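You operate a simulated robot arm through the tools that you are given. There is no shell and no other tool. Be economical: measure what you need, move in short steps, check, and stop when the job is done.

Carry out the task below with a simulated two-armed robot. There is one attempt and no reset: what you move stays moved.

TASK
Close down the centrifuge: lid up, runs display to 0, power off, then wipe the splash.
Fine: the pad goes back on the blue mat. What is to be rubbed or washed off counts as gone when no trace of it is left.
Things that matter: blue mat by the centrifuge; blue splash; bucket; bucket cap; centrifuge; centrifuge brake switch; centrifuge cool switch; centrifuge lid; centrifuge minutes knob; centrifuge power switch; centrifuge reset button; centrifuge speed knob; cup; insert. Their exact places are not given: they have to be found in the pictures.

It is judged by the outcome, as a careful person would: the job done as asked, and still so three seconds after it is handed in. It fails if anything else is knocked over, pushed out of place, dropped, spilled or broken. Lids that push on must go on centred and level and be pressed home; caps that screw on are set level and turned clockwise until they are tight.

THE ROBOT
Two 7-joint arms with three-finger grippers on one trunk, on a base that drives. Base frame: it is fixed to the floor where the robot stands at the start and does not move with it; the origin is under the middle of the robot, x ahead of it, y to its left, z up; the surface under the hand at the start is at about z = 900. Readings come in mm, rad, newtons and seconds.
The left shoulder is at the start at [30, 124, 1200], the right one opposite. With the tool pointing down near the work surface each hand reaches from about 100 to 760 mm from the robot's upright axis, wherever it stands, measured 20 degrees to its own side. Places, roughly: blue mat by the centrifuge [400, -600, 900]; blue splash [800, -100, 900]; bucket cap (14x6x9 cm) [700, 400, 900]; centrifuge [700, 200, 700]; centrifuge brake switch [400, -100, 900]; centrifuge cool switch [400, 0, 900]; centrifuge lid [700, 300, 900]; centrifuge minutes knob [400, 400, 900]; centrifuge power switch [300, -100, 800]; centrifuge reset button [700, -100, 900]; centrifuge speed knob [400, 500, 900]. Payload 2.2 kg a hand.
The TCP of each hand is the grasp point between the finger pads, 28 mm short of the fingertips. In the tool frame z runs along the fingers and y along their closing line. Largest opening 102 mm; the body of the gripper starts 71 mm behind the TCP.
Orientation is told as [roll, pitch, yaw] about the base's x, y, z axes, in that order, counted from this pose: with the fingers straight down and closing along the base's y, the tool's x points along the base's -x, its y along +y and its z along -z.

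THE INTERFACE
- The arms move only by the tool nudge_tool. It takes "left_series", "right_series" or both (then of equal length, played together; a hand with none holds still); each is one flat list of numbers, 7 for each row, row after row: the shift along the base's x, y, z in cm, then the turn, a rotation vector about the base's x, y, z in rad, then the closure in counts, from 0 (fully open) to 255 (shut). In form: [tx, ty, tz, ax, ay, az, hand, tx, ty, tz, ax, ay, az, hand, ...]. A call has 1 to 10 rows; each row shifts and turns the commanded pose from where the row before left it. Rows are played at 5 a second. More than 50 mm and 0.15 rad between two rows, or a gripper value outside its range, and nothing of the call is played. A pose out of reach is approached as far as the arm can. The call stops where the force on the tool passes 90 N (or 10 N more than at its start, if that is more) or the arm is blocked; 0.2 s more then pass. Each finger halts on what it meets, pressing with about 41 N; the grip force reading is that of the motor and also rises with nothing between the fingers. The clock runs only during rows and for 0.2 s after the last one: add rows that do not move to give the fingers time. It gives the time, the measured TCP pose, the force on the tool (base axes), the opening and the grip force at its end, in the units of the frame above (readings bear some noise), with the torque about the TCP (base axes, N m) and any sound that the robot's microphone picked up, and new pictures: "show" is both (left out), scene, wrist or none (wrist: the cameras of the hands that moved).
- Cameras (640 x 400 px; columns grow to the right, rows downward): "scene" is now at [39.3, 6.9, 1903.5]; the picture's right is [0.10, -1.00, 0.00], its down [-0.83, -0.08, -0.55] and it looks along [0.55, 0.05, -0.84] (base axes); focal length 221 px, centre (320, 200). "left" rides on the left gripper at [72, 38, -86] in its tool frame; the picture's right is [-0.46, 0.89, 0.00], its down [-0.60, -0.32, -0.73] and it looks along [-0.65, -0.34, 0.68] (tool axes); focal length 256 px, centre (320, 200). "right" rides on the right gripper at [69, 44, -86] in its tool frame; the picture's right is [-0.53, 0.85, 0.00], its down [-0.58, -0.36, -0.73] and it looks along [-0.62, -0.39, 0.68] (tool axes); focal length 256 px, centre (320, 200).
- lift_body(by): slides the trunk up (or, below 0, down) by that many mm; the arms and the scene camera ride with it, the base frame stays. It gives what a move gives, with no picture.
- roll_base(legs): drives the robot by 1 to 6 legs, each [ahead, left, turn to the left] in mm, mm and rad, along the robot's own axes; the way and the turn of a leg run together, so that a leg with both is an arc; at most 1500 mm and 3.142 rad a leg. The arms and the cameras ride along, it lands a little off, and it stops where it bumps. It gives what a move gives, and a new picture of the scene camera.
- aim_head(pan, tilt): turns the head with the scene camera to pan (to the left, within 2.496 rad either way) and tilt (down, from -0.506 to 1.204), counted from straight ahead of the robot. It gives what a move gives, and a new picture of the scene camera.
- probe_pixels(camera, pixels): for up to 12 pixels [column, row] of the newest picture of that camera ("zoom" is the newest enlarged one), the place [x, y, z] in the base frame of the surface seen there, good to about 2 mm. The clock stands still meanwhile.
- zoom(camera, box): a new picture of the part [left, top, right, bottom] of that camera's present view, enlarged. The clock stands still meanwhile.
- hand_in(): hands the job in; it is judged then, once.

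Keep the steps short. Do not move on a guess: measure, check each grasp and each placing, and mend mistakes. In all there are 80 turns and 260 pictures (those below and enlarged ones count). Leave the grippers open and the arms clear of the work at the hand-in unless told otherwise, and finish with a single line.

The tools are called by a JSON object that holds its "api" and its "payload". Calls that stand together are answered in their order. nudge_tool: Moves the arms, as the interface text tells. Its arguments: {"type":"object","properties":{"left_series":{"type":"array","items":{"type":"number"}},"right_series":{"type":"array","items":{"type":"number"}},"show":{"type":"string","enum":["both","scene","wrist","none"]}},"required":[]} The other tools are called the same way: lift_body (by) slides the trunk up or down; roll_base (legs) drives the base; aim_head (pan, tilt) turns the head that bears the scene camera; probe_pixels (camera, pixels) gives the place of the surface under pixels of a picture; zoom (camera, box) takes an enlarged picture of a part of a camera's view; hand_in () hands the job in.

At the start:

```text
clock: 0.0
left_tcp_pos: [542.1, 239.7, 1555.2]
left_ee_rot: [0.001, 0.0, 0.0]
left_force: [-0.2, -0.2, 0.7]
left_wrist_torque: [-0.01, 0.0, 0.0]
left_finger_gap: 101.9
left_finger_force: 0.1
right_tcp_pos: [493.7, -284.2, 1624.3]
right_ee_rot: [0.0, 0.002, -0.001]
right_force: [0.4, 0.9, -1.1]
right_wrist_torque: [-0.02, 0.02, 0.0]
right_finger_gap: 102.0
right_finger_force: 0.0
trunk travel left (down, up): [-442.0, 98.0]
robot x, y, heading: [0.6, 1.5, -0.001]
head pan, tilt: [0.098, 0.991]
```

scene: 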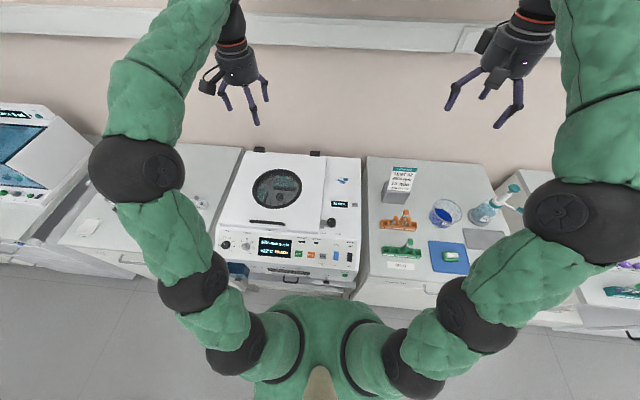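
right: 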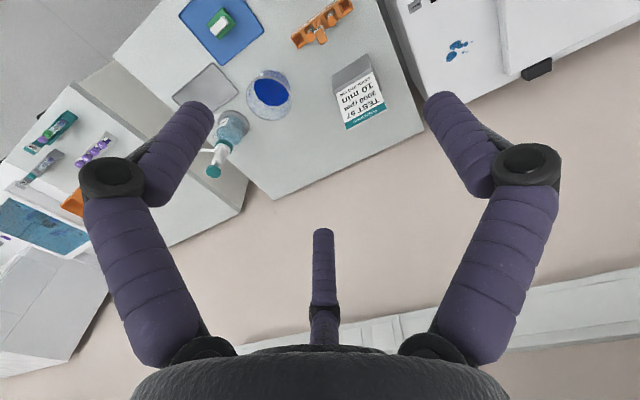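
left: 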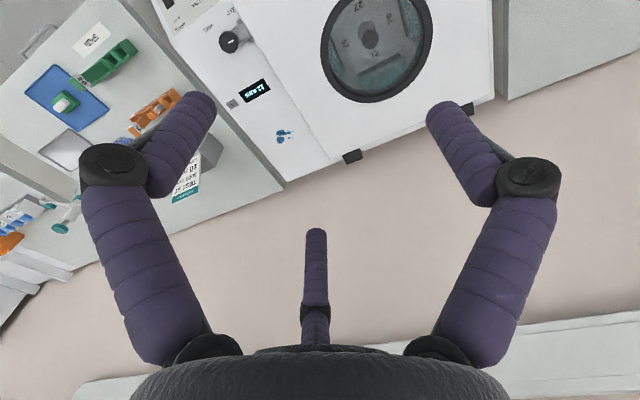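

The centrifuge is at about (290,210) in the scene, and the mat with the pad is at (450,257). I'll enlarge both before touching anything.

{"api": "zoom", "payload": {"camera": "scene", "box": [210, 140, 370, 240]}}

{"api": "zoom", "payload": {"camera": "scene", "box": [210, 210, 370, 310]}}

{"api": "zoom", "payload": {"camera": "scene", "box": [370, 160, 530, 280]}}

{"api": "zoom", "payload": {"camera": "left", "box": [180, 0, 500, 200]}}

```text
4.00 times, centred on (290, 190) of scene
```

zoom: 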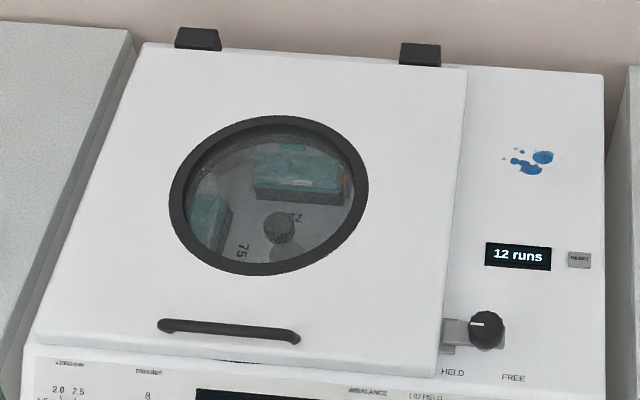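

```text
4.00 times, centred on (290, 260) of scene
```

zoom: 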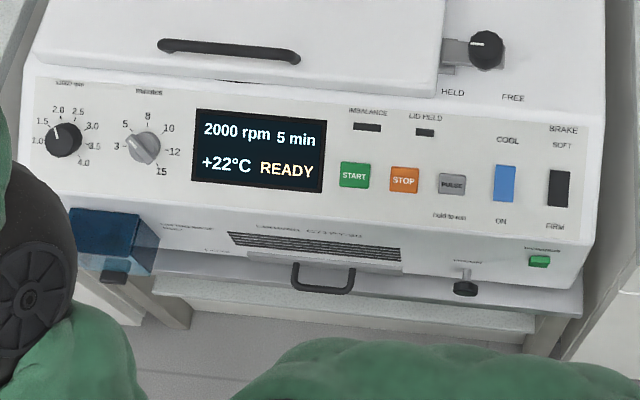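

```text
3.33 times, centred on (450, 220) of scene
```

zoom: 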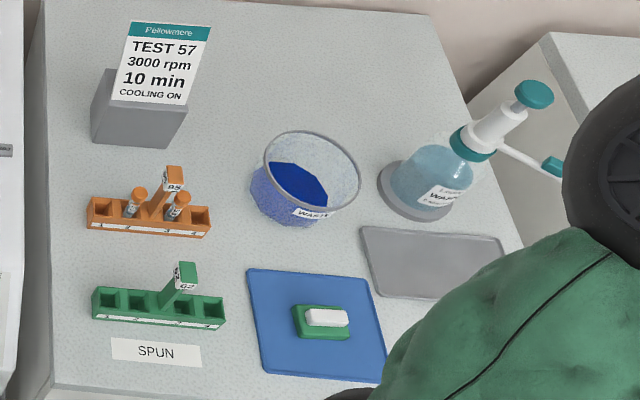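

```text
2.00 times, centred on (340, 100) of left
```

zoom: 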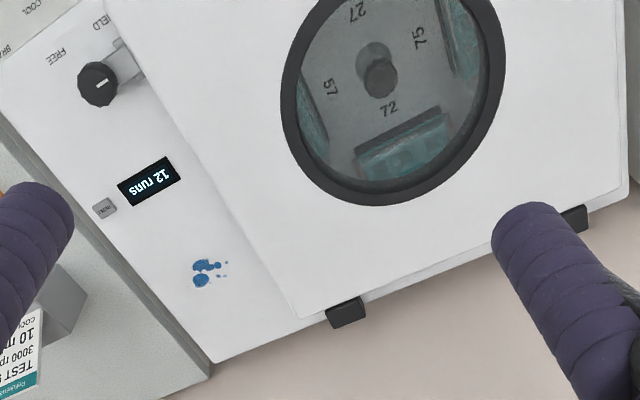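

The lid has a HELD/FREE catch at its right side, and the display reads "12 runs". I'll look closer at the front face, then measure the catch, reset, splash, handle and pad.

{"api": "zoom", "payload": {"camera": "scene", "box": [312, 240, 362, 290]}}

{"api": "zoom", "payload": {"camera": "scene", "box": [310, 205, 366, 240]}}

{"api": "probe_pixels", "payload": {"camera": "scene", "pixels": [[331, 222], [326, 223], [354, 205], [342, 180], [267, 222], [268, 225], [255, 221], [284, 224], [345, 275], [326, 281], [291, 283], [451, 256]]}}

```text
8.00 times, centred on (337, 265) of scene
```

zoom: 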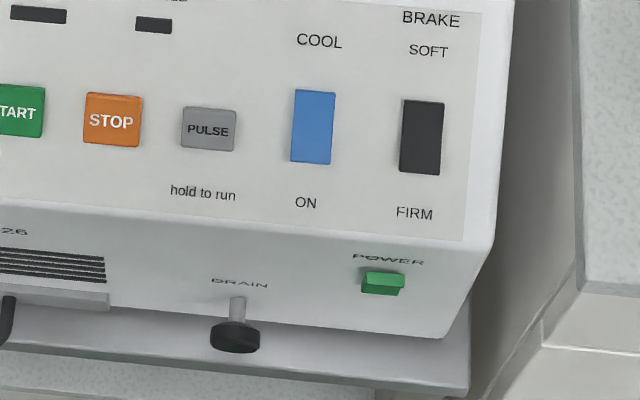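

```text
11.43 times, centred on (338, 222) of scene
```

zoom: 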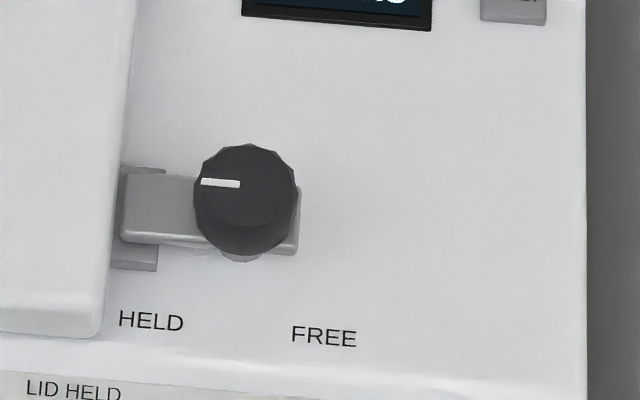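

```text
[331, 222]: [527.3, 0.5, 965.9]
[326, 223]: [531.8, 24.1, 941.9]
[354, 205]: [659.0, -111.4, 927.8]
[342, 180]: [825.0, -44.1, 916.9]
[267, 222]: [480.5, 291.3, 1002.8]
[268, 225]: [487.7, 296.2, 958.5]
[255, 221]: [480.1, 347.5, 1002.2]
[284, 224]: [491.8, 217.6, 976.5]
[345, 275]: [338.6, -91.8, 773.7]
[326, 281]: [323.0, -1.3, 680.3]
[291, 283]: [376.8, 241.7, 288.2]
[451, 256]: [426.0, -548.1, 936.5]
```

The catch knob is near (527,0,966) with its pointer at HELD. The reset button is near (659,-111,928) and the power switch near (339,-92,774). I'll bring both hands down to hover, right over the catch and left over the lid handle, for closer views.

{"api": "nudge_tool", "payload": {"right_series": [0, 2.0, -4.2, 0, 0, 0, 0, 0, 2.0, -4.2, 0, 0, 0, 0, 0, 2.0, -4.2, 0, 0, 0, 0, 0, 2.0, -4.2, 0, 0, 0, 0, 0, 2.0, -4.2, 0, 0, 0, 0, 0, 2.0, -4.2, 0, 0, 0, 0, 0, 2.0, -4.2, 0, 0, 0, 0, 0, 2.0, -4.2, 0, 0, 0, 0, 0, 2.0, -4.2, 0, 0, 0, 0, 0, 2.0, -4.2, 0, 0, 0, 0], "left_series": [-1.2, 0.5, -4, 0, 0, 0, 0, -1.2, 0.5, -4, 0, 0, 0, 0, -1.2, 0.5, -4, 0, 0, 0, 0, -1.2, 0.5, -4, 0, 0, 0, 0, -1.2, 0.5, -4, 0, 0, 0, 0, -1.2, 0.5, -4, 0, 0, 0, 0, -1.2, 0.5, -4, 0, 0, 0, 0, -1.2, 0.5, -4, 0, 0, 0, 0, -1.2, 0.5, -4, 0, 0, 0, 0, -1.2, 0.5, -4, 0, 0, 0, 0]}}

```text
clock: 2.2
left_tcp_pos: [423.0, 290.2, 1154.3]
left_ee_rot: [-0.002, 0.002, 0.0]
left_force: [0.2, 0.6, 1.0]
left_wrist_torque: [-0.03, -0.01, 0.01]
left_finger_gap: 102.0
left_finger_force: 0.1
right_tcp_pos: [496.4, -83.1, 1204.1]
right_ee_rot: [-0.002, 0.0, 0.0]
right_force: [-0.3, -0.2, 0.9]
right_wrist_torque: [0.0, 0.03, -0.04]
right_finger_gap: 102.1
right_finger_force: 0.0
trunk travel left (down, up): [-442.0, 98.0]
robot x, y, heading: [0.6, -2.4, 0.002]
head pan, tilt: [0.098, 0.991]
```

scene: 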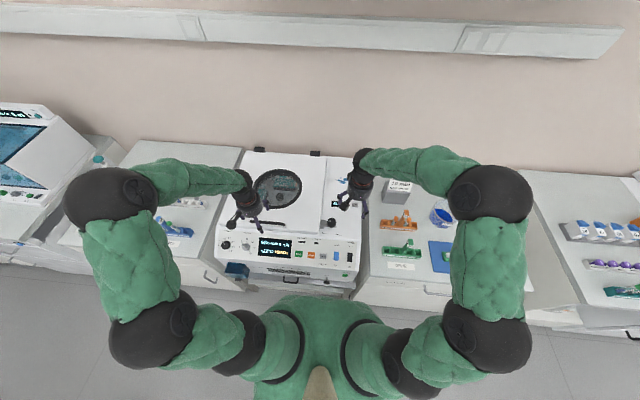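
right: 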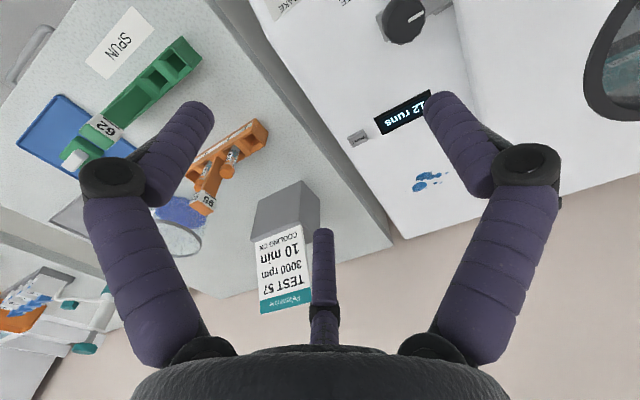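
left: 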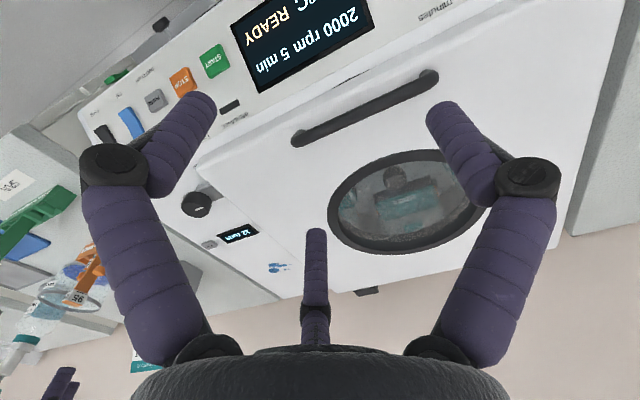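

The wrist pictures show three rod-like fingers. I'll enlarge the scene and the left and right views to see how the hands really close, and to see the handle's shape.

{"api": "zoom", "payload": {"camera": "scene", "box": [210, 140, 390, 250]}}

{"api": "zoom", "payload": {"camera": "left", "box": [160, 50, 480, 250]}}

{"api": "probe_pixels", "payload": {"camera": "left", "pixels": [[365, 108], [300, 140], [430, 78], [380, 118], [195, 204], [195, 110], [440, 112], [316, 240], [278, 268], [365, 125], [300, 230], [240, 150]]}}

{"api": "probe_pixels", "payload": {"camera": "right", "pixels": [[404, 20], [426, 180], [358, 138], [420, 80], [200, 110], [450, 100], [320, 240], [70, 158], [445, 7], [412, 160], [422, 203], [441, 172]]}}

```text
3.56 times, centred on (300, 195) of scene
```

zoom: 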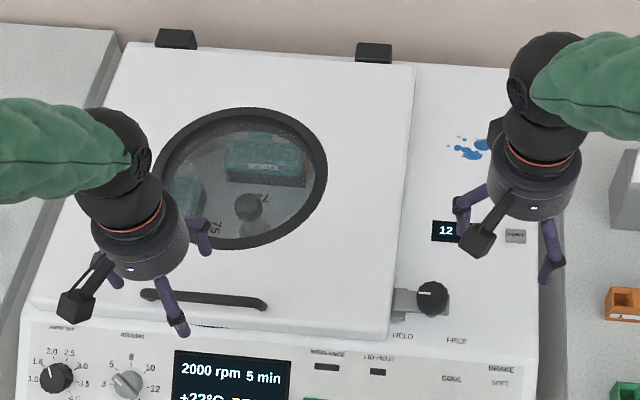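

```text
2.00 times, centred on (320, 150) of left
```

zoom: 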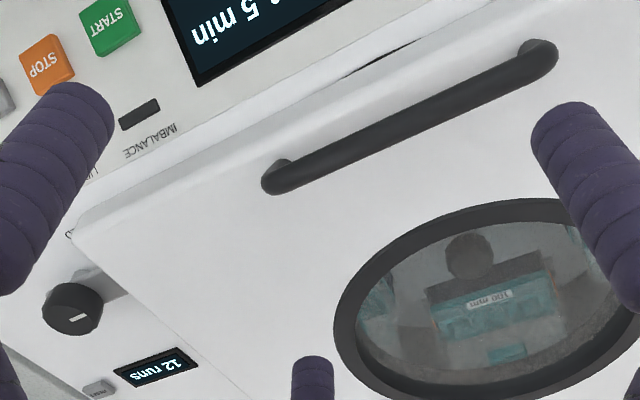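

```text
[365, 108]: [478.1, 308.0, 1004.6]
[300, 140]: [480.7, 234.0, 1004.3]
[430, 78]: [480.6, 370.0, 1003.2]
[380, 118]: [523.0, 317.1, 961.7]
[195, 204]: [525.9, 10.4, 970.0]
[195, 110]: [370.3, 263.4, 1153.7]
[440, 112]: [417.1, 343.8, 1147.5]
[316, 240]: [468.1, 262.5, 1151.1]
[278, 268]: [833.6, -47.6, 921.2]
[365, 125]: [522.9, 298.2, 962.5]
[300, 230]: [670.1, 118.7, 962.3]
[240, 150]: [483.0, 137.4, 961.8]
```

```text
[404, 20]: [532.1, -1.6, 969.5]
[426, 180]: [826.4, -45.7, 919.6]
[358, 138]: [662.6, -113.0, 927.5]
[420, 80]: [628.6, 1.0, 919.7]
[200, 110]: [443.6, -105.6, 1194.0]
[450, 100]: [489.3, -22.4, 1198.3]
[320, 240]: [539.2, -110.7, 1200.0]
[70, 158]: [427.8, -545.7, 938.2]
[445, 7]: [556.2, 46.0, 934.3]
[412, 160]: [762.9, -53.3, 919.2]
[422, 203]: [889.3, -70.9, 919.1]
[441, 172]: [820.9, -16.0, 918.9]
```

Three fingers are really there: one on +y and two on -y, about 53 mm from the axis. I'll bring the right hand to above the catch knob at (530,0,968), and turn the left hand 90° over the handle while part-closing it to see how it closes.

{"api": "nudge_tool", "payload": {"right_series": [0.68, 1.68, -3, 0, 0, 0, 0, 0.68, 1.68, -3, 0, 0, 0, 0, 0.68, 1.68, -3, 0, 0, 0, 0, 0.68, 1.68, -3, 0, 0, 0, 0, 0.68, 1.68, -2, 0, 0, 0, 0, 0, 0, 0, 0, 0, 0, 0, 0, 0, 0, 0, 0, 0, 0, 0, 0, 0, 0, 0, 0, 0, 0, 0, 0, 0, 0, 0, 0, 0, 0, 0, 0, 0, 0, 0], "left_series": [0, 0, 0, 0, 0, 0.14, 100, 0, 0, 0, 0, 0, 0.14, 100, 0, 0, 0, 0, 0, 0.14, 100, 0, 0, 0, 0, 0, 0.14, 100, 0, 0, 0, 0, 0, 0.14, 100, 0, 0, 0, 0, 0, 0.14, 100, 0, 0, 0, 0, 0, 0.14, 100, 0, 0, 0, 0, 0, 0.14, 100, 0, 0, 0, 0, 0, 0.14, 100, 0, 0, 0, 0, 0, 0.14, 100]}}

```text
clock: 4.4
left_tcp_pos: [421.9, 289.4, 1155.4]
left_ee_rot: [0.0, 0.0, 1.402]
left_force: [0.2, -0.2, 0.4]
left_wrist_torque: [0.0, 0.02, 0.01]
left_finger_gap: 62.0
left_finger_force: 0.1
right_tcp_pos: [528.3, -0.7, 1065.8]
right_ee_rot: [-0.001, 0.001, -0.001]
right_force: [-0.6, 0.7, 0.5]
right_wrist_torque: [0.01, -0.01, 0.02]
right_finger_gap: 102.1
right_finger_force: 0.0
trunk travel left (down, up): [-442.0, 98.0]
robot x, y, heading: [-0.1, -4.6, 0.002]
head pan, tilt: [0.098, 0.991]
```

scene: 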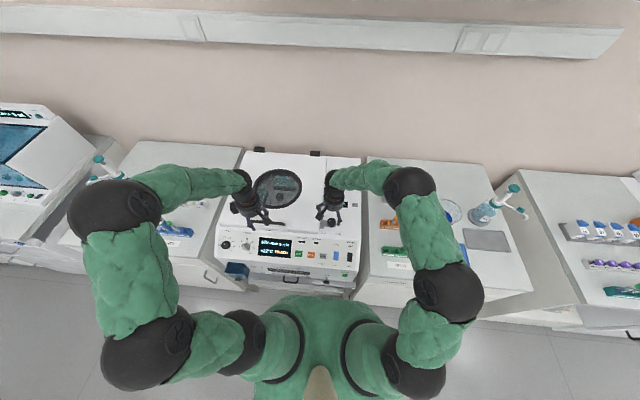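
right: 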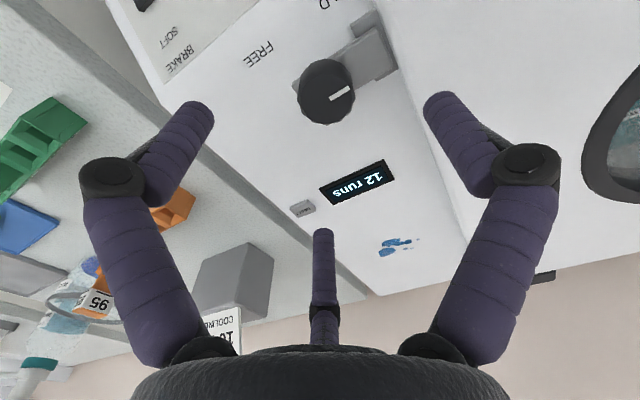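
left: 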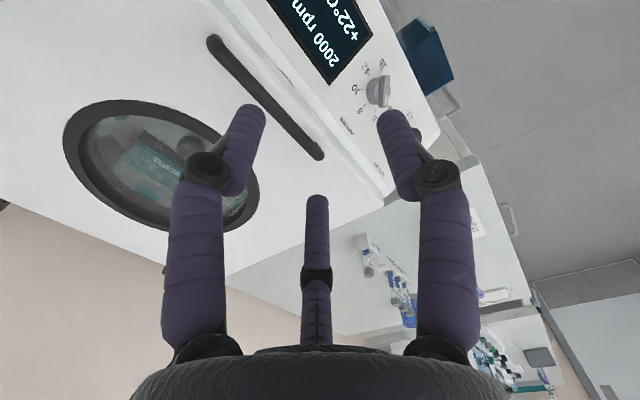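

All three fingers close evenly toward the axis. The catch knob is at about (326,92) in the right view. I'll measure it and its plate, and check the finger positions.

{"api": "probe_pixels", "payload": {"camera": "right", "pixels": [[326, 92], [302, 90], [350, 92], [326, 64], [328, 119], [360, 60], [385, 60], [303, 80], [358, 18], [240, 60], [200, 112], [444, 100]]}}

{"api": "zoom", "payload": {"camera": "right", "box": [220, 20, 420, 145]}}

```text
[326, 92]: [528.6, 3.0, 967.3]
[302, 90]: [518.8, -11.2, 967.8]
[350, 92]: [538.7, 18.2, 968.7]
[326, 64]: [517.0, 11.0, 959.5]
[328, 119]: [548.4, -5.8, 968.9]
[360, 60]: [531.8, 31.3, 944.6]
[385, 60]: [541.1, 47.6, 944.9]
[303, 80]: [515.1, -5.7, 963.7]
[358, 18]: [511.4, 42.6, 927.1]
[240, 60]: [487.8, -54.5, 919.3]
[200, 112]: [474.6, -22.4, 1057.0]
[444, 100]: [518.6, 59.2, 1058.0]
```

```text
3.20 times, centred on (320, 82) of right
```

zoom: 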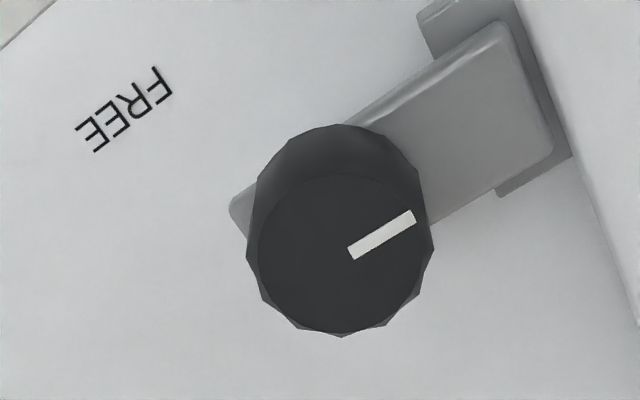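

The catch plate is at z 945 and the knob, about 40 mm wide, is centred near (532,0) with its top at 968. The lid edge is near y=52, so I'll part-close to a 62 mm gap first, then come down so the tips stay above the plate.

{"api": "nudge_tool", "payload": {"right_series": [0.4, 0.1, 0, 0, 0, 0, 100, 0, 0, 0, 0, 0, 0, 100, 0, 0, 0, 0, 0, 0, 100, 0, 0, -4, 0, 0, 0, 100, 0, 0, -3, 0, 0, 0, 100, 0, 0, -1.3, 0, 0, 0, 100, 0, 0, 0, 0, 0, 0, 100], "show": "wrist"}}

```text
clock: 6.0
left_tcp_pos: [421.7, 289.8, 1155.7]
left_ee_rot: [-0.001, -0.001, 1.4]
left_force: [-0.1, -1.2, -0.1]
left_wrist_torque: [-0.01, 0.02, -0.04]
left_finger_gap: 61.9
left_finger_force: 0.1
right_tcp_pos: [531.7, 0.3, 979.8]
right_ee_rot: [0.0, -0.001, -0.001]
right_force: [-1.6, 0.0, 0.2]
right_wrist_torque: [-0.01, -0.01, 0.01]
right_finger_gap: 62.0
right_finger_force: 0.1
trunk travel left (down, up): [-442.0, 98.0]
robot x, y, heading: [3.6, -1.4, -0.001]
head pan, tilt: [0.098, 0.991]
```

right: 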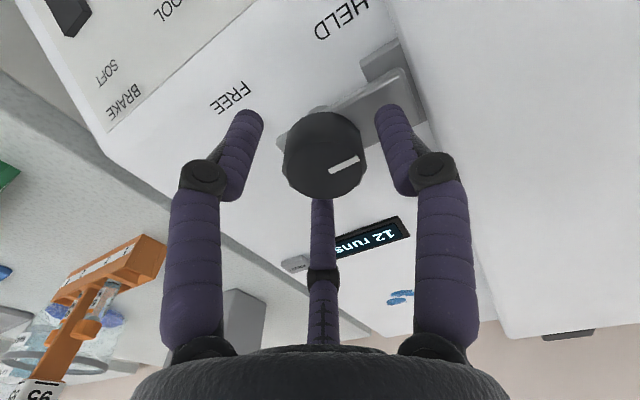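

The knob sits between the three fingers. Next I'll close on it and give a small counter-clockwise twist to feel whether it turns.

{"api": "nudge_tool", "payload": {"right_series": [0, 0, 0, 0, 0, 0, 200, 0, 0, 0, 0, 0, 0, 200, 0, 0, 0, 0, 0, 0, 200, 0, 0, 0, 0, 0, 0.1, 200, 0, 0, 0, 0, 0, 0.1, 200, 0, 0, 0, 0, 0, 0.1, 200, 0, 0, 0, 0, 0, 0, 200], "show": "wrist"}}

```text
clock: 7.6
left_tcp_pos: [422.7, 289.1, 1154.6]
left_ee_rot: [0.002, 0.0, 1.398]
left_force: [0.0, -0.5, -0.7]
left_wrist_torque: [-0.05, -0.02, 0.0]
left_finger_gap: 62.1
left_finger_force: 0.0
right_tcp_pos: [535.6, -0.9, 982.0]
right_ee_rot: [0.0, -0.003, 0.299]
right_force: [21.3, -5.8, 10.6]
right_wrist_torque: [0.13, -0.35, -0.03]
right_finger_gap: 42.6
right_finger_force: 45.2
trunk travel left (down, up): [-442.0, 98.0]
robot x, y, heading: [1.3, -1.8, 0.0]
head pan, tilt: [0.098, 0.991]
```

right: 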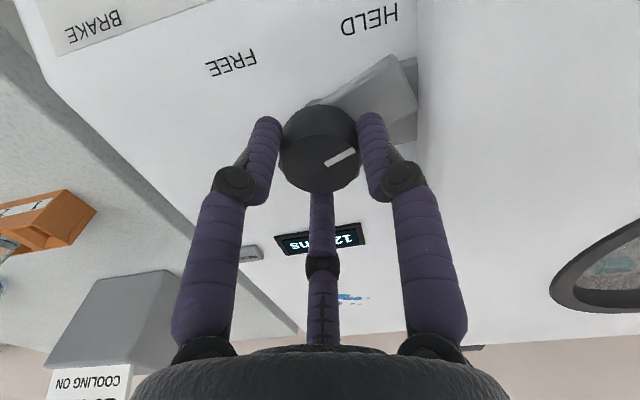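

The knob and its tongue turn with the hand (yaw 0.30, almost no torque), so it is a rotary catch. The 21 N along x says the knob axis is about 4 mm further on, so I'll ease that and keep turning.

{"api": "nudge_tool", "payload": {"right_series": [0.4, -0.1, 0, 0, 0, 0.14, 200, 0, 0, 0, 0, 0, 0.14, 200, 0, 0, 0, 0, 0, 0.14, 200, 0, 0, 0, 0, 0, 0.14, 200, 0, 0, 0, 0, 0, 0.14, 200, 0, 0, 0, 0, 0, 0.14, 200, 0, 0, 0, 0, 0, 0.14, 200, 0, 0, 0, 0, 0, 0.14, 200, 0, 0, 0, 0, 0, 0.14, 200]}}

```text
clock: 9.6
left_tcp_pos: [422.1, 290.3, 1155.0]
left_ee_rot: [0.001, 0.0, 1.4]
left_force: [-0.8, -1.4, 0.3]
left_wrist_torque: [0.02, 0.02, 0.01]
left_finger_gap: 62.0
left_finger_force: 0.1
right_tcp_pos: [535.9, -0.8, 980.6]
right_ee_rot: [0.001, -0.001, 1.561]
right_force: [7.8, 1.2, 13.7]
right_wrist_torque: [0.11, 0.04, -0.56]
right_finger_gap: 42.9
right_finger_force: 44.8
trunk travel left (down, up): [-442.0, 98.0]
robot x, y, heading: [3.6, -1.2, -0.003]
head pan, tilt: [0.098, 0.991]
```

scene: 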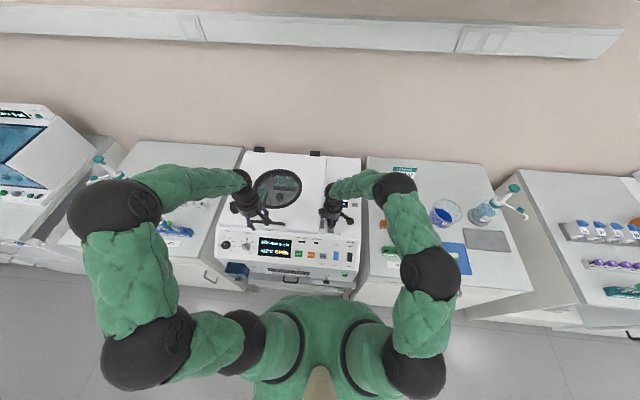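
right: 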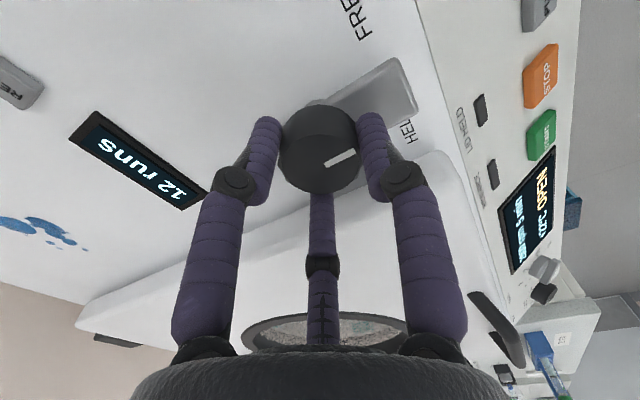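

The tongue has swung clear of the lid, and the display now seems to say "OPEN". The torque rose to -0.56, so I'll try a little further to see whether this is the stop.

{"api": "nudge_tool", "payload": {"right_series": [0, 0, 0, 0, 0, 0.1, 200, 0, 0, 0, 0, 0, 0.1, 200, 0, 0, 0, 0, 0, 0, 200], "show": "wrist"}}

{"api": "zoom", "payload": {"camera": "scene", "box": [220, 190, 365, 280]}}

```text
clock: 10.4
left_tcp_pos: [422.4, 290.9, 1156.0]
left_ee_rot: [0.0, 0.0, 1.399]
left_force: [-0.5, -0.3, -0.7]
left_wrist_torque: [-0.02, -0.02, 0.01]
left_finger_gap: 62.2
left_finger_force: 0.0
right_tcp_pos: [535.2, 0.5, 979.3]
right_ee_rot: [0.003, 0.001, 1.761]
right_force: [3.6, 6.3, 2.6]
right_wrist_torque: [0.35, -0.13, -0.59]
right_finger_gap: 42.6
right_finger_force: 45.6
trunk travel left (down, up): [-442.0, 98.0]
robot x, y, heading: [-0.5, -1.3, -0.002]
head pan, tilt: [0.098, 0.991]
```

right: 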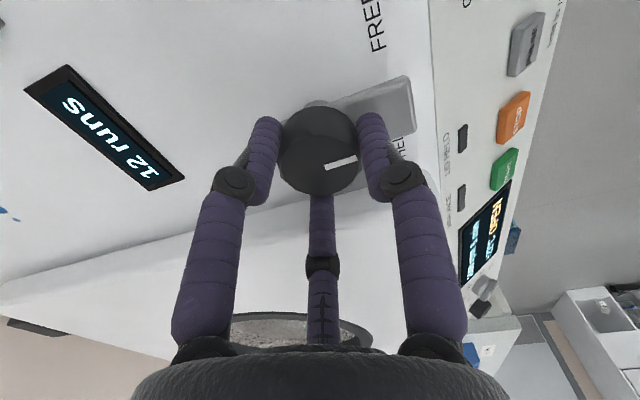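

```text
4.41 times, centred on (292, 235) of scene
```

zoom: 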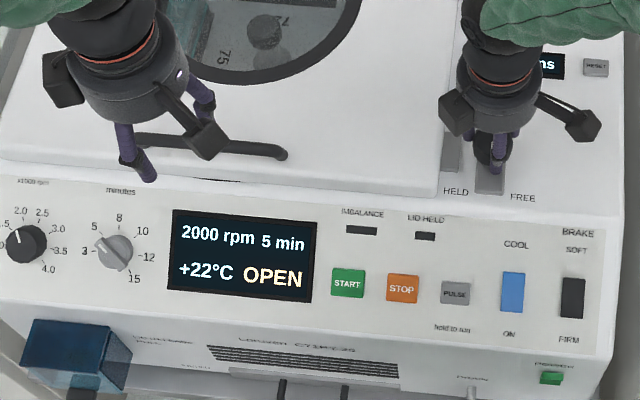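

The display reads "OPEN" and the tongue is clear of the lid, so the catch is free. Next the right hand opens and lifts away, while the left finishes its turn and comes down over the handle bar (x≈480, y≈300, top z≈1004).

{"api": "nudge_tool", "payload": {"right_series": [0, 0, 0, 0, 0, 0, 100, 0, 0, 0, 0, 0, 0, 100, 0, 0, 3, 0, 0, 0, 100, 0, 0, 4, 0, 0, -0.14, 100, 0, -2, 4, 0, 0, -0.14, 100, 0, -4, 2, 0, 0, -0.14, 100, 0, -4, 2, 0, 0, -0.14, 100, 0, -4, 2, 0, 0, -0.14, 100, 0, -4, 2, 0, 0, -0.14, 100], "left_series": [0, 0, 0, 0, 0, 0.085, 100, 0, 0, 0, 0, 0, 0.085, 100, 1.5, 0.3, -1, 0, 0, 0, 100, 1.5, 0.3, -1, 0, 0, 0, 100, 1.5, 0.3, -2, 0, 0, 0, 100, 1.3, 0.3, -3, 0, 0, 0, 100, 0, 0, -3, 0, 0, 0, 100, 0, 0, -2.0, 0, 0, 0, 100, 0, 0, 0, 0, 0, 0, 100]}}

```text
clock: 12.4
left_tcp_pos: [478.9, 301.4, 1034.5]
left_ee_rot: [0.0, -0.002, 1.57]
left_force: [-0.2, -1.2, 0.3]
left_wrist_torque: [0.04, -0.03, -0.01]
left_finger_gap: 61.9
left_finger_force: 0.0
right_tcp_pos: [531.9, -179.3, 1173.7]
right_ee_rot: [-0.001, -0.001, 0.919]
right_force: [0.0, -0.9, -0.8]
right_wrist_torque: [0.03, 0.0, -0.01]
right_finger_gap: 61.9
right_finger_force: 0.1
trunk travel left (down, up): [-442.0, 98.0]
robot x, y, heading: [0.7, -1.2, 0.003]
head pan, tilt: [0.098, 0.991]
```

scene: 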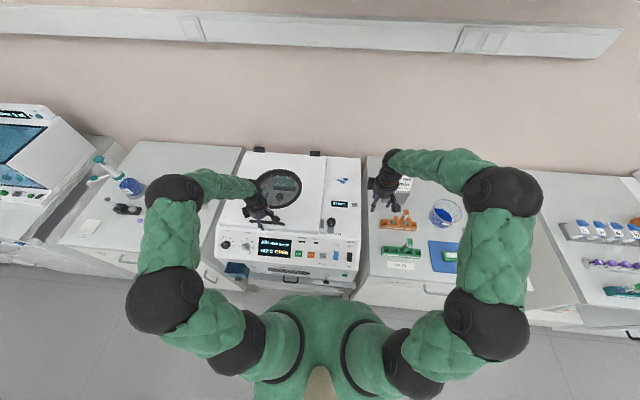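
right: 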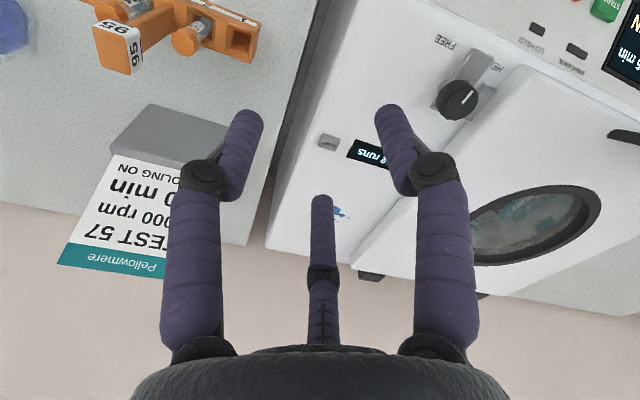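
left: 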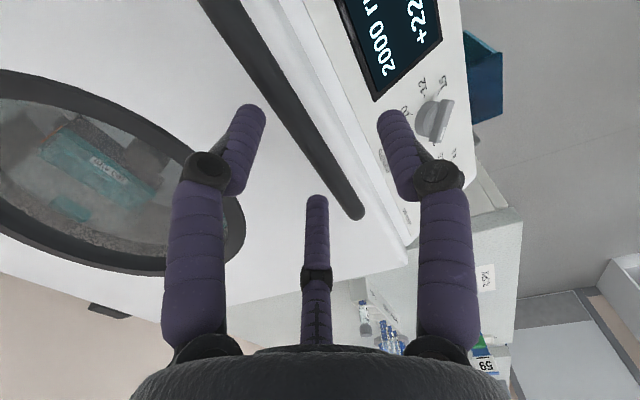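

The bar runs between the front finger and the two rear ones. I'll measure the bar's centre and the fingertips before descending.

{"api": "probe_pixels", "payload": {"camera": "left", "pixels": [[275, 90], [300, 130], [290, 132], [312, 128], [325, 160], [245, 115], [392, 118], [317, 203], [280, 170], [360, 215]]}}

```text
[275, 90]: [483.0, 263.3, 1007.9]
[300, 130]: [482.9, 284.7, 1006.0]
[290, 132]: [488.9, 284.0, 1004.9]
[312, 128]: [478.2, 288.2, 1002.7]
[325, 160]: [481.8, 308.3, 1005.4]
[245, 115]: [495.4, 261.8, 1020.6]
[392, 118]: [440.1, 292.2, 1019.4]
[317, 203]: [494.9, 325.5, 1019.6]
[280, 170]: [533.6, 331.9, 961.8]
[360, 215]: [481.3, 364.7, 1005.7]
```

The bar is centred at x≈483 with its top at 1006. I'll open slightly, shift 10 mm ahead so it sits midway between the fingers, go down 34 mm and close.

{"api": "nudge_tool", "payload": {"left_series": [1.1, 0, 0, 0, 0, 0, 60, 0, 0, 0, 0, 0, 0, 60, 0, 0, -2, 0, 0, 0, 60, 0, 0, -1.5, 0, 0, 0, 60, 0, 0, 0, 0, 0, 0, 60, 0, 0, 0, 0, 0, 0, 220, 0, 0, 0, 0, 0, 0, 220, 0, 0, 0, 0, 0, 0, 220, 0, 0, 0, 0, 0, 0, 220], "show": "wrist"}}

```text
clock: 14.4
left_tcp_pos: [489.7, 302.9, 1000.1]
left_ee_rot: [0.002, 0.0, 1.572]
left_force: [-2.1, 0.4, -1.4]
left_wrist_torque: [0.47, 0.0, 0.32]
left_finger_gap: 21.5
left_finger_force: 45.8
right_tcp_pos: [534.4, -178.7, 1172.6]
right_ee_rot: [-0.001, 0.0, 0.921]
right_force: [0.2, 0.4, 0.1]
right_wrist_torque: [-0.01, 0.01, 0.0]
right_finger_gap: 62.1
right_finger_force: 0.1
trunk travel left (down, up): [-442.0, 98.0]
robot x, y, heading: [-1.1, -3.4, 0.002]
head pan, tilt: [0.098, 0.991]
```

left: 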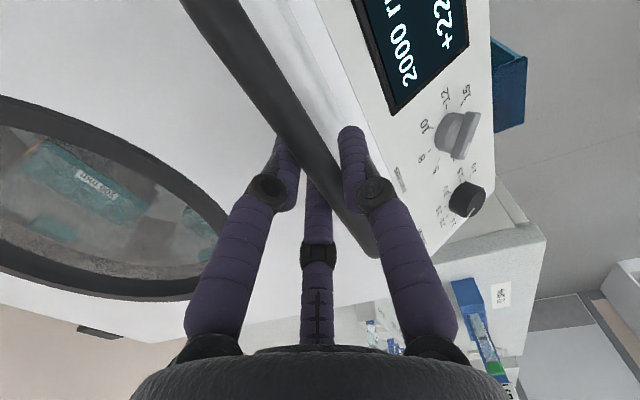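

The bar is gripped at a 21.5 mm gap. I'll measure the hinge blocks so the lifting arc is right.

{"api": "probe_pixels", "payload": {"camera": "scene", "pixels": [[259, 149], [315, 152], [259, 153], [315, 156], [300, 160], [270, 145], [300, 100]]}}

```text
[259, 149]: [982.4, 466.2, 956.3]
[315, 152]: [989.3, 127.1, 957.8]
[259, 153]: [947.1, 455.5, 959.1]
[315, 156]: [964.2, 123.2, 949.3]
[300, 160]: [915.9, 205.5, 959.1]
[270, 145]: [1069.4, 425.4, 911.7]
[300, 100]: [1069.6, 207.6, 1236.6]
```

The hinge axis is at about x=970, z=945, which puts the handle 490 mm from it. I'll lift along that arc in small steps with the tool kept upright, to about 26° first.

{"api": "nudge_tool", "payload": {"left_series": [0.65, 0, 4.36, 0, 0, 0, 220, 1.04, 0, 4.28, 0, 0, 0, 220, 1.42, 0, 4.17, 0, 0, 0, 220, 1.79, 0, 4.02, 0, 0, 0, 220, 2.14, 0, 3.85, 0, 0, 0, 220]}}

```text
clock: 15.6
left_tcp_pos: [560.1, 302.8, 1207.8]
left_ee_rot: [0.0, 0.0, 1.569]
left_force: [-3.6, -0.6, 1.9]
left_wrist_torque: [0.48, -0.17, 0.09]
left_finger_gap: 21.5
left_finger_force: 44.9
right_tcp_pos: [533.8, -178.4, 1172.4]
right_ee_rot: [0.0, 0.001, 0.92]
right_force: [0.3, -0.1, 0.2]
right_wrist_torque: [0.02, -0.04, 0.01]
right_finger_gap: 62.2
right_finger_force: 0.0
trunk travel left (down, up): [-442.0, 98.0]
robot x, y, heading: [-0.9, -1.3, 0.0]
head pan, tilt: [0.098, 0.991]
```

scene: 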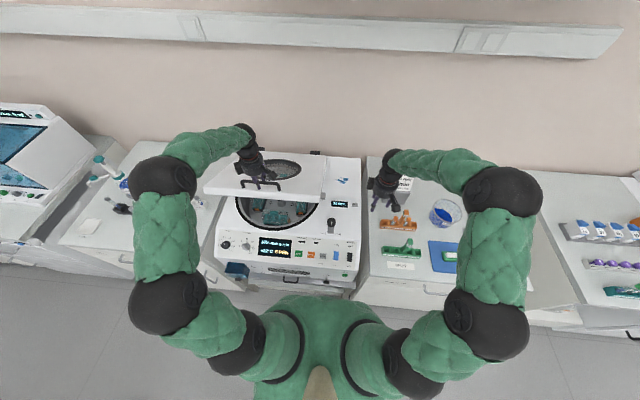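
left: 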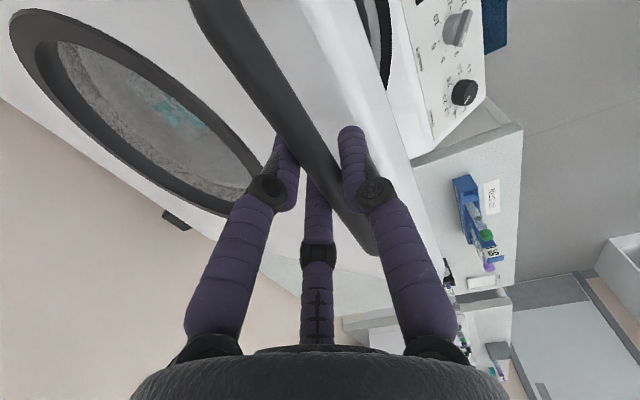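

The lid is rising easily with forces of only a few newtons. I'll continue the arc to about 52°.

{"api": "nudge_tool", "payload": {"left_series": [2.48, 0, 3.64, 0, 0, 0, 220, 2.8, 0, 3.4, 0, 0, 0, 220, 3.09, 0, 3.14, 0, 0, 0, 220, 3.36, 0, 2.84, 0, 0, 0, 220, 3.61, 0, 2.55, 0, 0, 0, 220]}}

```text
clock: 16.8
left_tcp_pos: [709.0, 300.9, 1356.4]
left_ee_rot: [0.001, -0.003, 1.568]
left_force: [13.8, -0.3, -22.1]
left_wrist_torque: [0.51, -0.45, -0.07]
left_finger_gap: 22.2
left_finger_force: 14.4
left hand out of reach, approached as far as the arm can: row 5
right_tcp_pos: [536.0, -180.5, 1171.9]
right_ee_rot: [-0.001, 0.0, 0.92]
right_force: [-0.7, -0.3, -0.1]
right_wrist_torque: [0.0, -0.08, 0.0]
right_finger_gap: 61.9
right_finger_force: 0.0
trunk travel left (down, up): [-442.0, 98.0]
robot x, y, heading: [0.7, 0.9, -0.0]
head pan, tilt: [0.098, 0.991]
```

scene: 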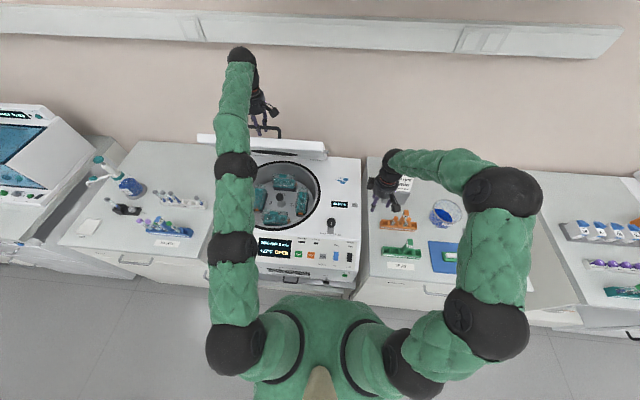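
left: 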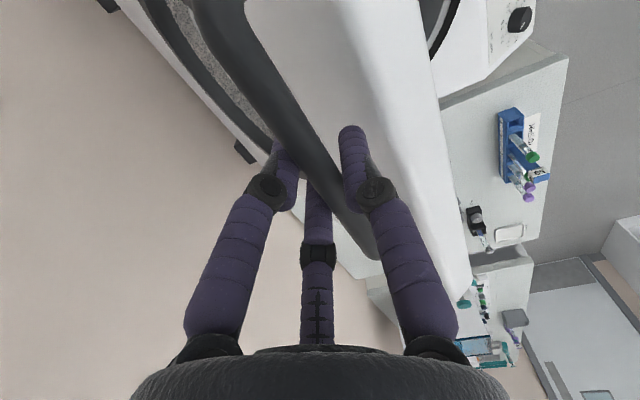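

The left arm is at the end of its reach with the lid at about 50°. I'll keep it holding there while the right hand, fingers shut and tipped forward, comes under the lid to push it the rest of the way. First I'll turn the right hand.

{"api": "nudge_tool", "payload": {"right_series": [-0.5, 1.8, 0.6, 0, 0, -0.131, 255, -0.5, 1.8, 0.6, 0, 0, -0.131, 255, -0.5, 1.8, 0.6, 0, 0, -0.131, 255, -0.5, 1.8, 0.6, 0, 0, -0.131, 255, -0.5, 1.8, 0.6, 0, 0, -0.131, 255, -0.5, 1.8, 0.6, 0, 0, -0.131, 255, -0.5, 1.8, 0.6, 0, 0, -0.131, 255, -0.5, 1.8, 0.6, 0, -0.14, 0, 255, -0.5, 1.8, 0.6, 0, -0.14, 0, 255, -0.5, 1.8, 0.6, 0, -0.14, 0, 255], "show": "scene"}}

{"api": "nudge_tool", "payload": {"right_series": [0, 1.2, 0, 0, -0.14, 0, 255, 0, 1.2, 0, 0, -0.14, 0, 255, 0, 1.2, 0, 0, -0.14, 0, 255, 0, 1.2, 0, 0, -0.14, 0, 255, 0, 1.2, 0, 0, -0.14, 0, 255, 0, 1.2, 0, 0, -0.14, 0, 255, 0, 1.2, 0, 0, -0.14, 0, 255]}}

```text
clock: 19.0
left_tcp_pos: [707.4, 299.8, 1355.6]
left_ee_rot: [0.003, 0.0, 1.57]
left_force: [3.7, -4.2, -7.3]
left_wrist_torque: [-0.1, -0.11, -0.24]
left_finger_gap: 21.4
left_finger_force: 45.0
right_tcp_pos: [485.9, -0.4, 1231.8]
right_ee_rot: [0.0, -0.421, 0.003]
right_force: [0.2, -0.6, 0.5]
right_wrist_torque: [-0.01, 0.02, -0.02]
right_finger_gap: 2.0
right_finger_force: 30.9
trunk travel left (down, up): [-442.0, 98.0]
robot x, y, heading: [-1.0, 2.1, -0.001]
head pan, tilt: [0.098, 0.991]
```

scene: 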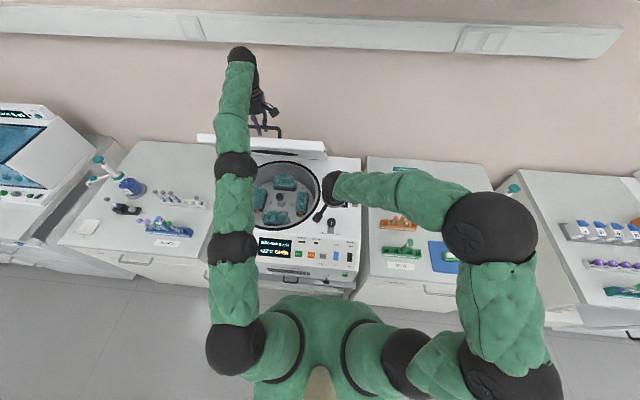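

```text
clock: 20.6
left_tcp_pos: [707.9, 301.4, 1357.1]
left_ee_rot: [0.001, 0.001, 1.57]
left_force: [6.0, -2.6, -7.2]
left_wrist_torque: [-0.23, 0.11, -0.31]
left_finger_gap: 21.2
left_finger_force: 45.1
right_tcp_pos: [489.8, 84.6, 1231.0]
right_ee_rot: [-0.007, -1.402, 0.008]
right_force: [0.2, 0.0, 0.0]
right_wrist_torque: [0.01, 0.02, -0.01]
right_finger_gap: 2.0
right_finger_force: 31.3
trunk travel left (down, up): [-442.0, 98.0]
robot x, y, heading: [3.2, 1.5, -0.003]
head pan, tilt: [0.098, 0.991]
```

scene: 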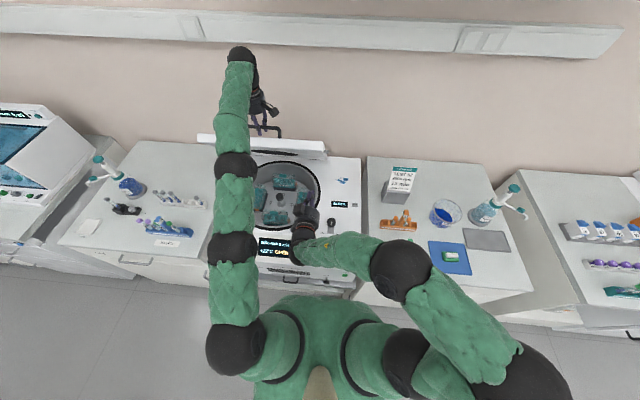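
right: 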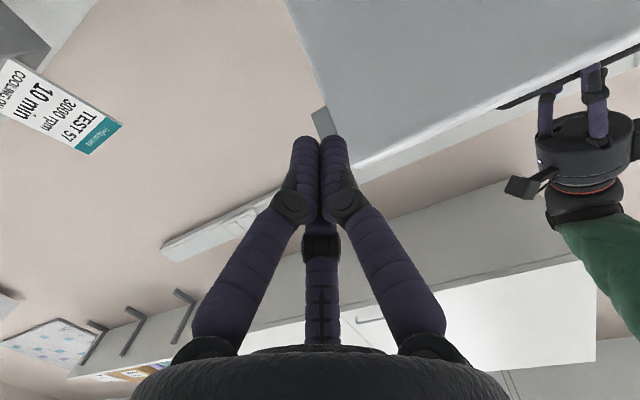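

The right hand now points forward beneath the lid, whose underside fills the upper right of its view. I'll measure the underside.

{"api": "probe_pixels", "payload": {"camera": "right", "pixels": [[340, 80], [380, 120], [450, 60], [450, 120], [335, 40], [520, 60], [355, 150], [510, 110]]}}

```text
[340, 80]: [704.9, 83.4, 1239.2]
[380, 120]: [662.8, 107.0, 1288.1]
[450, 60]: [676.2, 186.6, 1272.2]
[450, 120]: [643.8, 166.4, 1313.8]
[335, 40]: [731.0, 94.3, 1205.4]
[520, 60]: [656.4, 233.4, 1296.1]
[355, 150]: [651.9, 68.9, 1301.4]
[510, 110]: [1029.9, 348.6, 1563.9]
```

The underside plane is at about 50°. I'll bring the closed tips to it at y≈140, z≈1262, where contact should come at TCP x≈655.

{"api": "nudge_tool", "payload": {"right_series": [3.5, 1.4, 0.8, 0, 0, 0, 255, 3.5, 1.4, 0.8, 0, 0, 0, 255, 3.5, 1.4, 0.8, 0, 0, 0, 255, 3.5, 1.4, 0.8, 0, 0, 0, 255, 1.5, 0, 0, 0, 0, 0, 255], "show": "wrist"}}

```text
clock: 21.8
left_tcp_pos: [708.8, 301.1, 1355.7]
left_ee_rot: [0.001, 0.0, 1.569]
left_force: [5.7, -4.3, -4.9]
left_wrist_torque: [-0.03, 0.01, -0.21]
left_finger_gap: 21.2
left_finger_force: 45.3
right_tcp_pos: [642.5, 138.3, 1262.0]
right_ee_rot: [-0.012, -1.397, 0.012]
right_force: [0.1, 0.2, 0.6]
right_wrist_torque: [0.01, -0.01, -0.03]
right_finger_gap: 2.0
right_finger_force: 31.5
trunk travel left (down, up): [-442.0, 98.0]
robot x, y, heading: [0.8, 0.3, 0.001]
head pan, tilt: [0.098, 0.991]
```

right: 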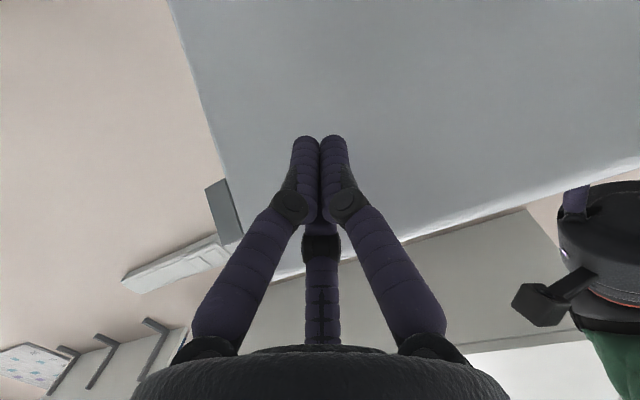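

Not touching yet. I'll push on until contact, then open the left hand and raise it off the bar.

{"api": "nudge_tool", "payload": {"right_series": [1, 0, 0, 0, 0, 0, 255, 0.8, 0, 0, 0, 0, 0, 255, 0, 0, 0, 0, 0, 0, 255, 0, 0, 0, 0, 0, 0, 255, 0, 0, 0, 0, 0, 0, 255], "left_series": [0, 0, 0, 0, 0, 0, 220, 0, 0, 0, 0, 0, 0, 220, 0, 0, 0, 0, 0, 0, 0, 0, 0, 0, 0, 0, 0, 0, 0, 0, 0, 0, 0, 0, 0]}}

```text
clock: 23.0
left_tcp_pos: [707.9, 301.3, 1357.9]
left_ee_rot: [0.002, -0.001, 1.57]
left_force: [-0.1, 0.1, -0.8]
left_wrist_torque: [0.02, 0.01, -0.01]
left_finger_gap: 102.0
left_finger_force: 0.1
right_tcp_pos: [659.6, 140.9, 1263.6]
right_ee_rot: [-0.012, -1.399, 0.012]
right_force: [1.5, 0.2, 0.2]
right_wrist_torque: [0.01, -0.03, 0.01]
right_finger_gap: 1.9
right_finger_force: 31.4
trunk travel left (down, up): [-442.0, 98.0]
robot x, y, heading: [2.1, -0.4, 0.002]
head pan, tilt: [0.098, 0.991]
```

scene: 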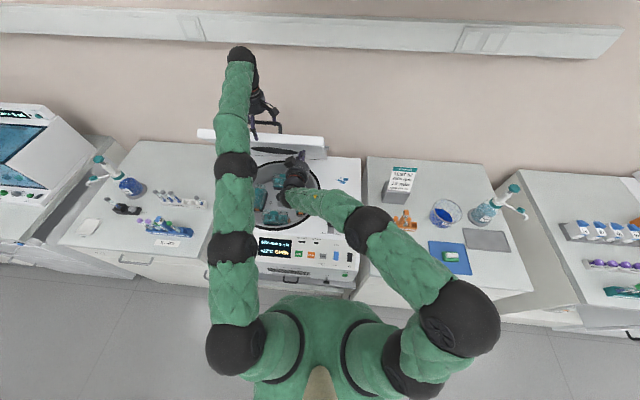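
right: 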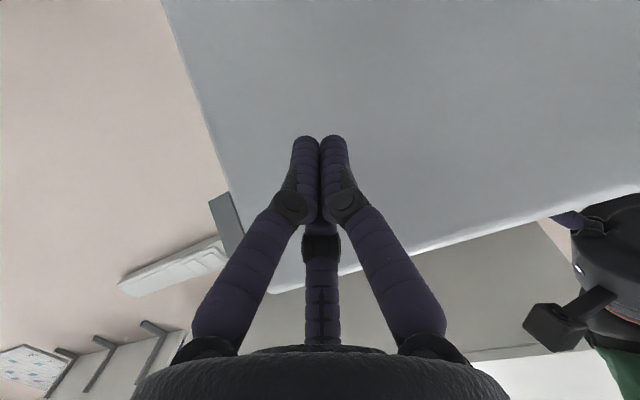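
left: 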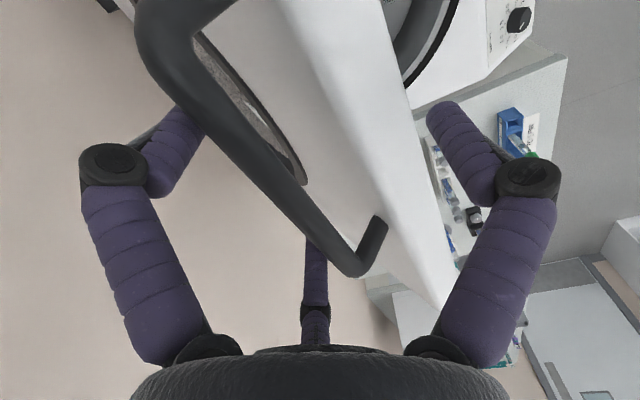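

The lid holds. I'll raise the left hand off the bar and bring it back to the left, clear.

{"api": "nudge_tool", "payload": {"left_series": [-0.5, 0, 2.5, 0, 0, 0, 0, -0.5, 0, 2.5, 0, 0, 0, 0, -0.5, 0, 2.5, 0, 0, 0, 0, 0, 0, 0, 0, 0, 0, 0], "show": "wrist"}}

```text
clock: 24.0
left_tcp_pos: [679.4, 295.3, 1429.3]
left_ee_rot: [0.001, -0.001, 1.569]
left_force: [-0.3, 0.0, -0.5]
left_wrist_torque: [0.03, 0.02, 0.01]
left_finger_gap: 102.1
left_finger_force: 0.0
left hand out of reach, approached as far as the arm can: row 2, 3
right_tcp_pos: [660.4, 138.1, 1263.2]
right_ee_rot: [-0.016, -1.401, 0.016]
right_force: [-0.1, 0.1, 0.2]
right_wrist_torque: [0.0, 0.03, -0.01]
right_finger_gap: 2.0
right_finger_force: 31.6
trunk travel left (down, up): [-442.0, 98.0]
robot x, y, heading: [-0.0, 1.3, -0.0]
head pan, tilt: [0.098, 0.991]
```

left: 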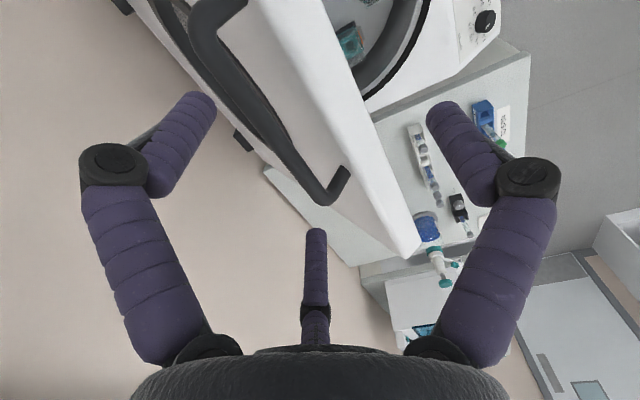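

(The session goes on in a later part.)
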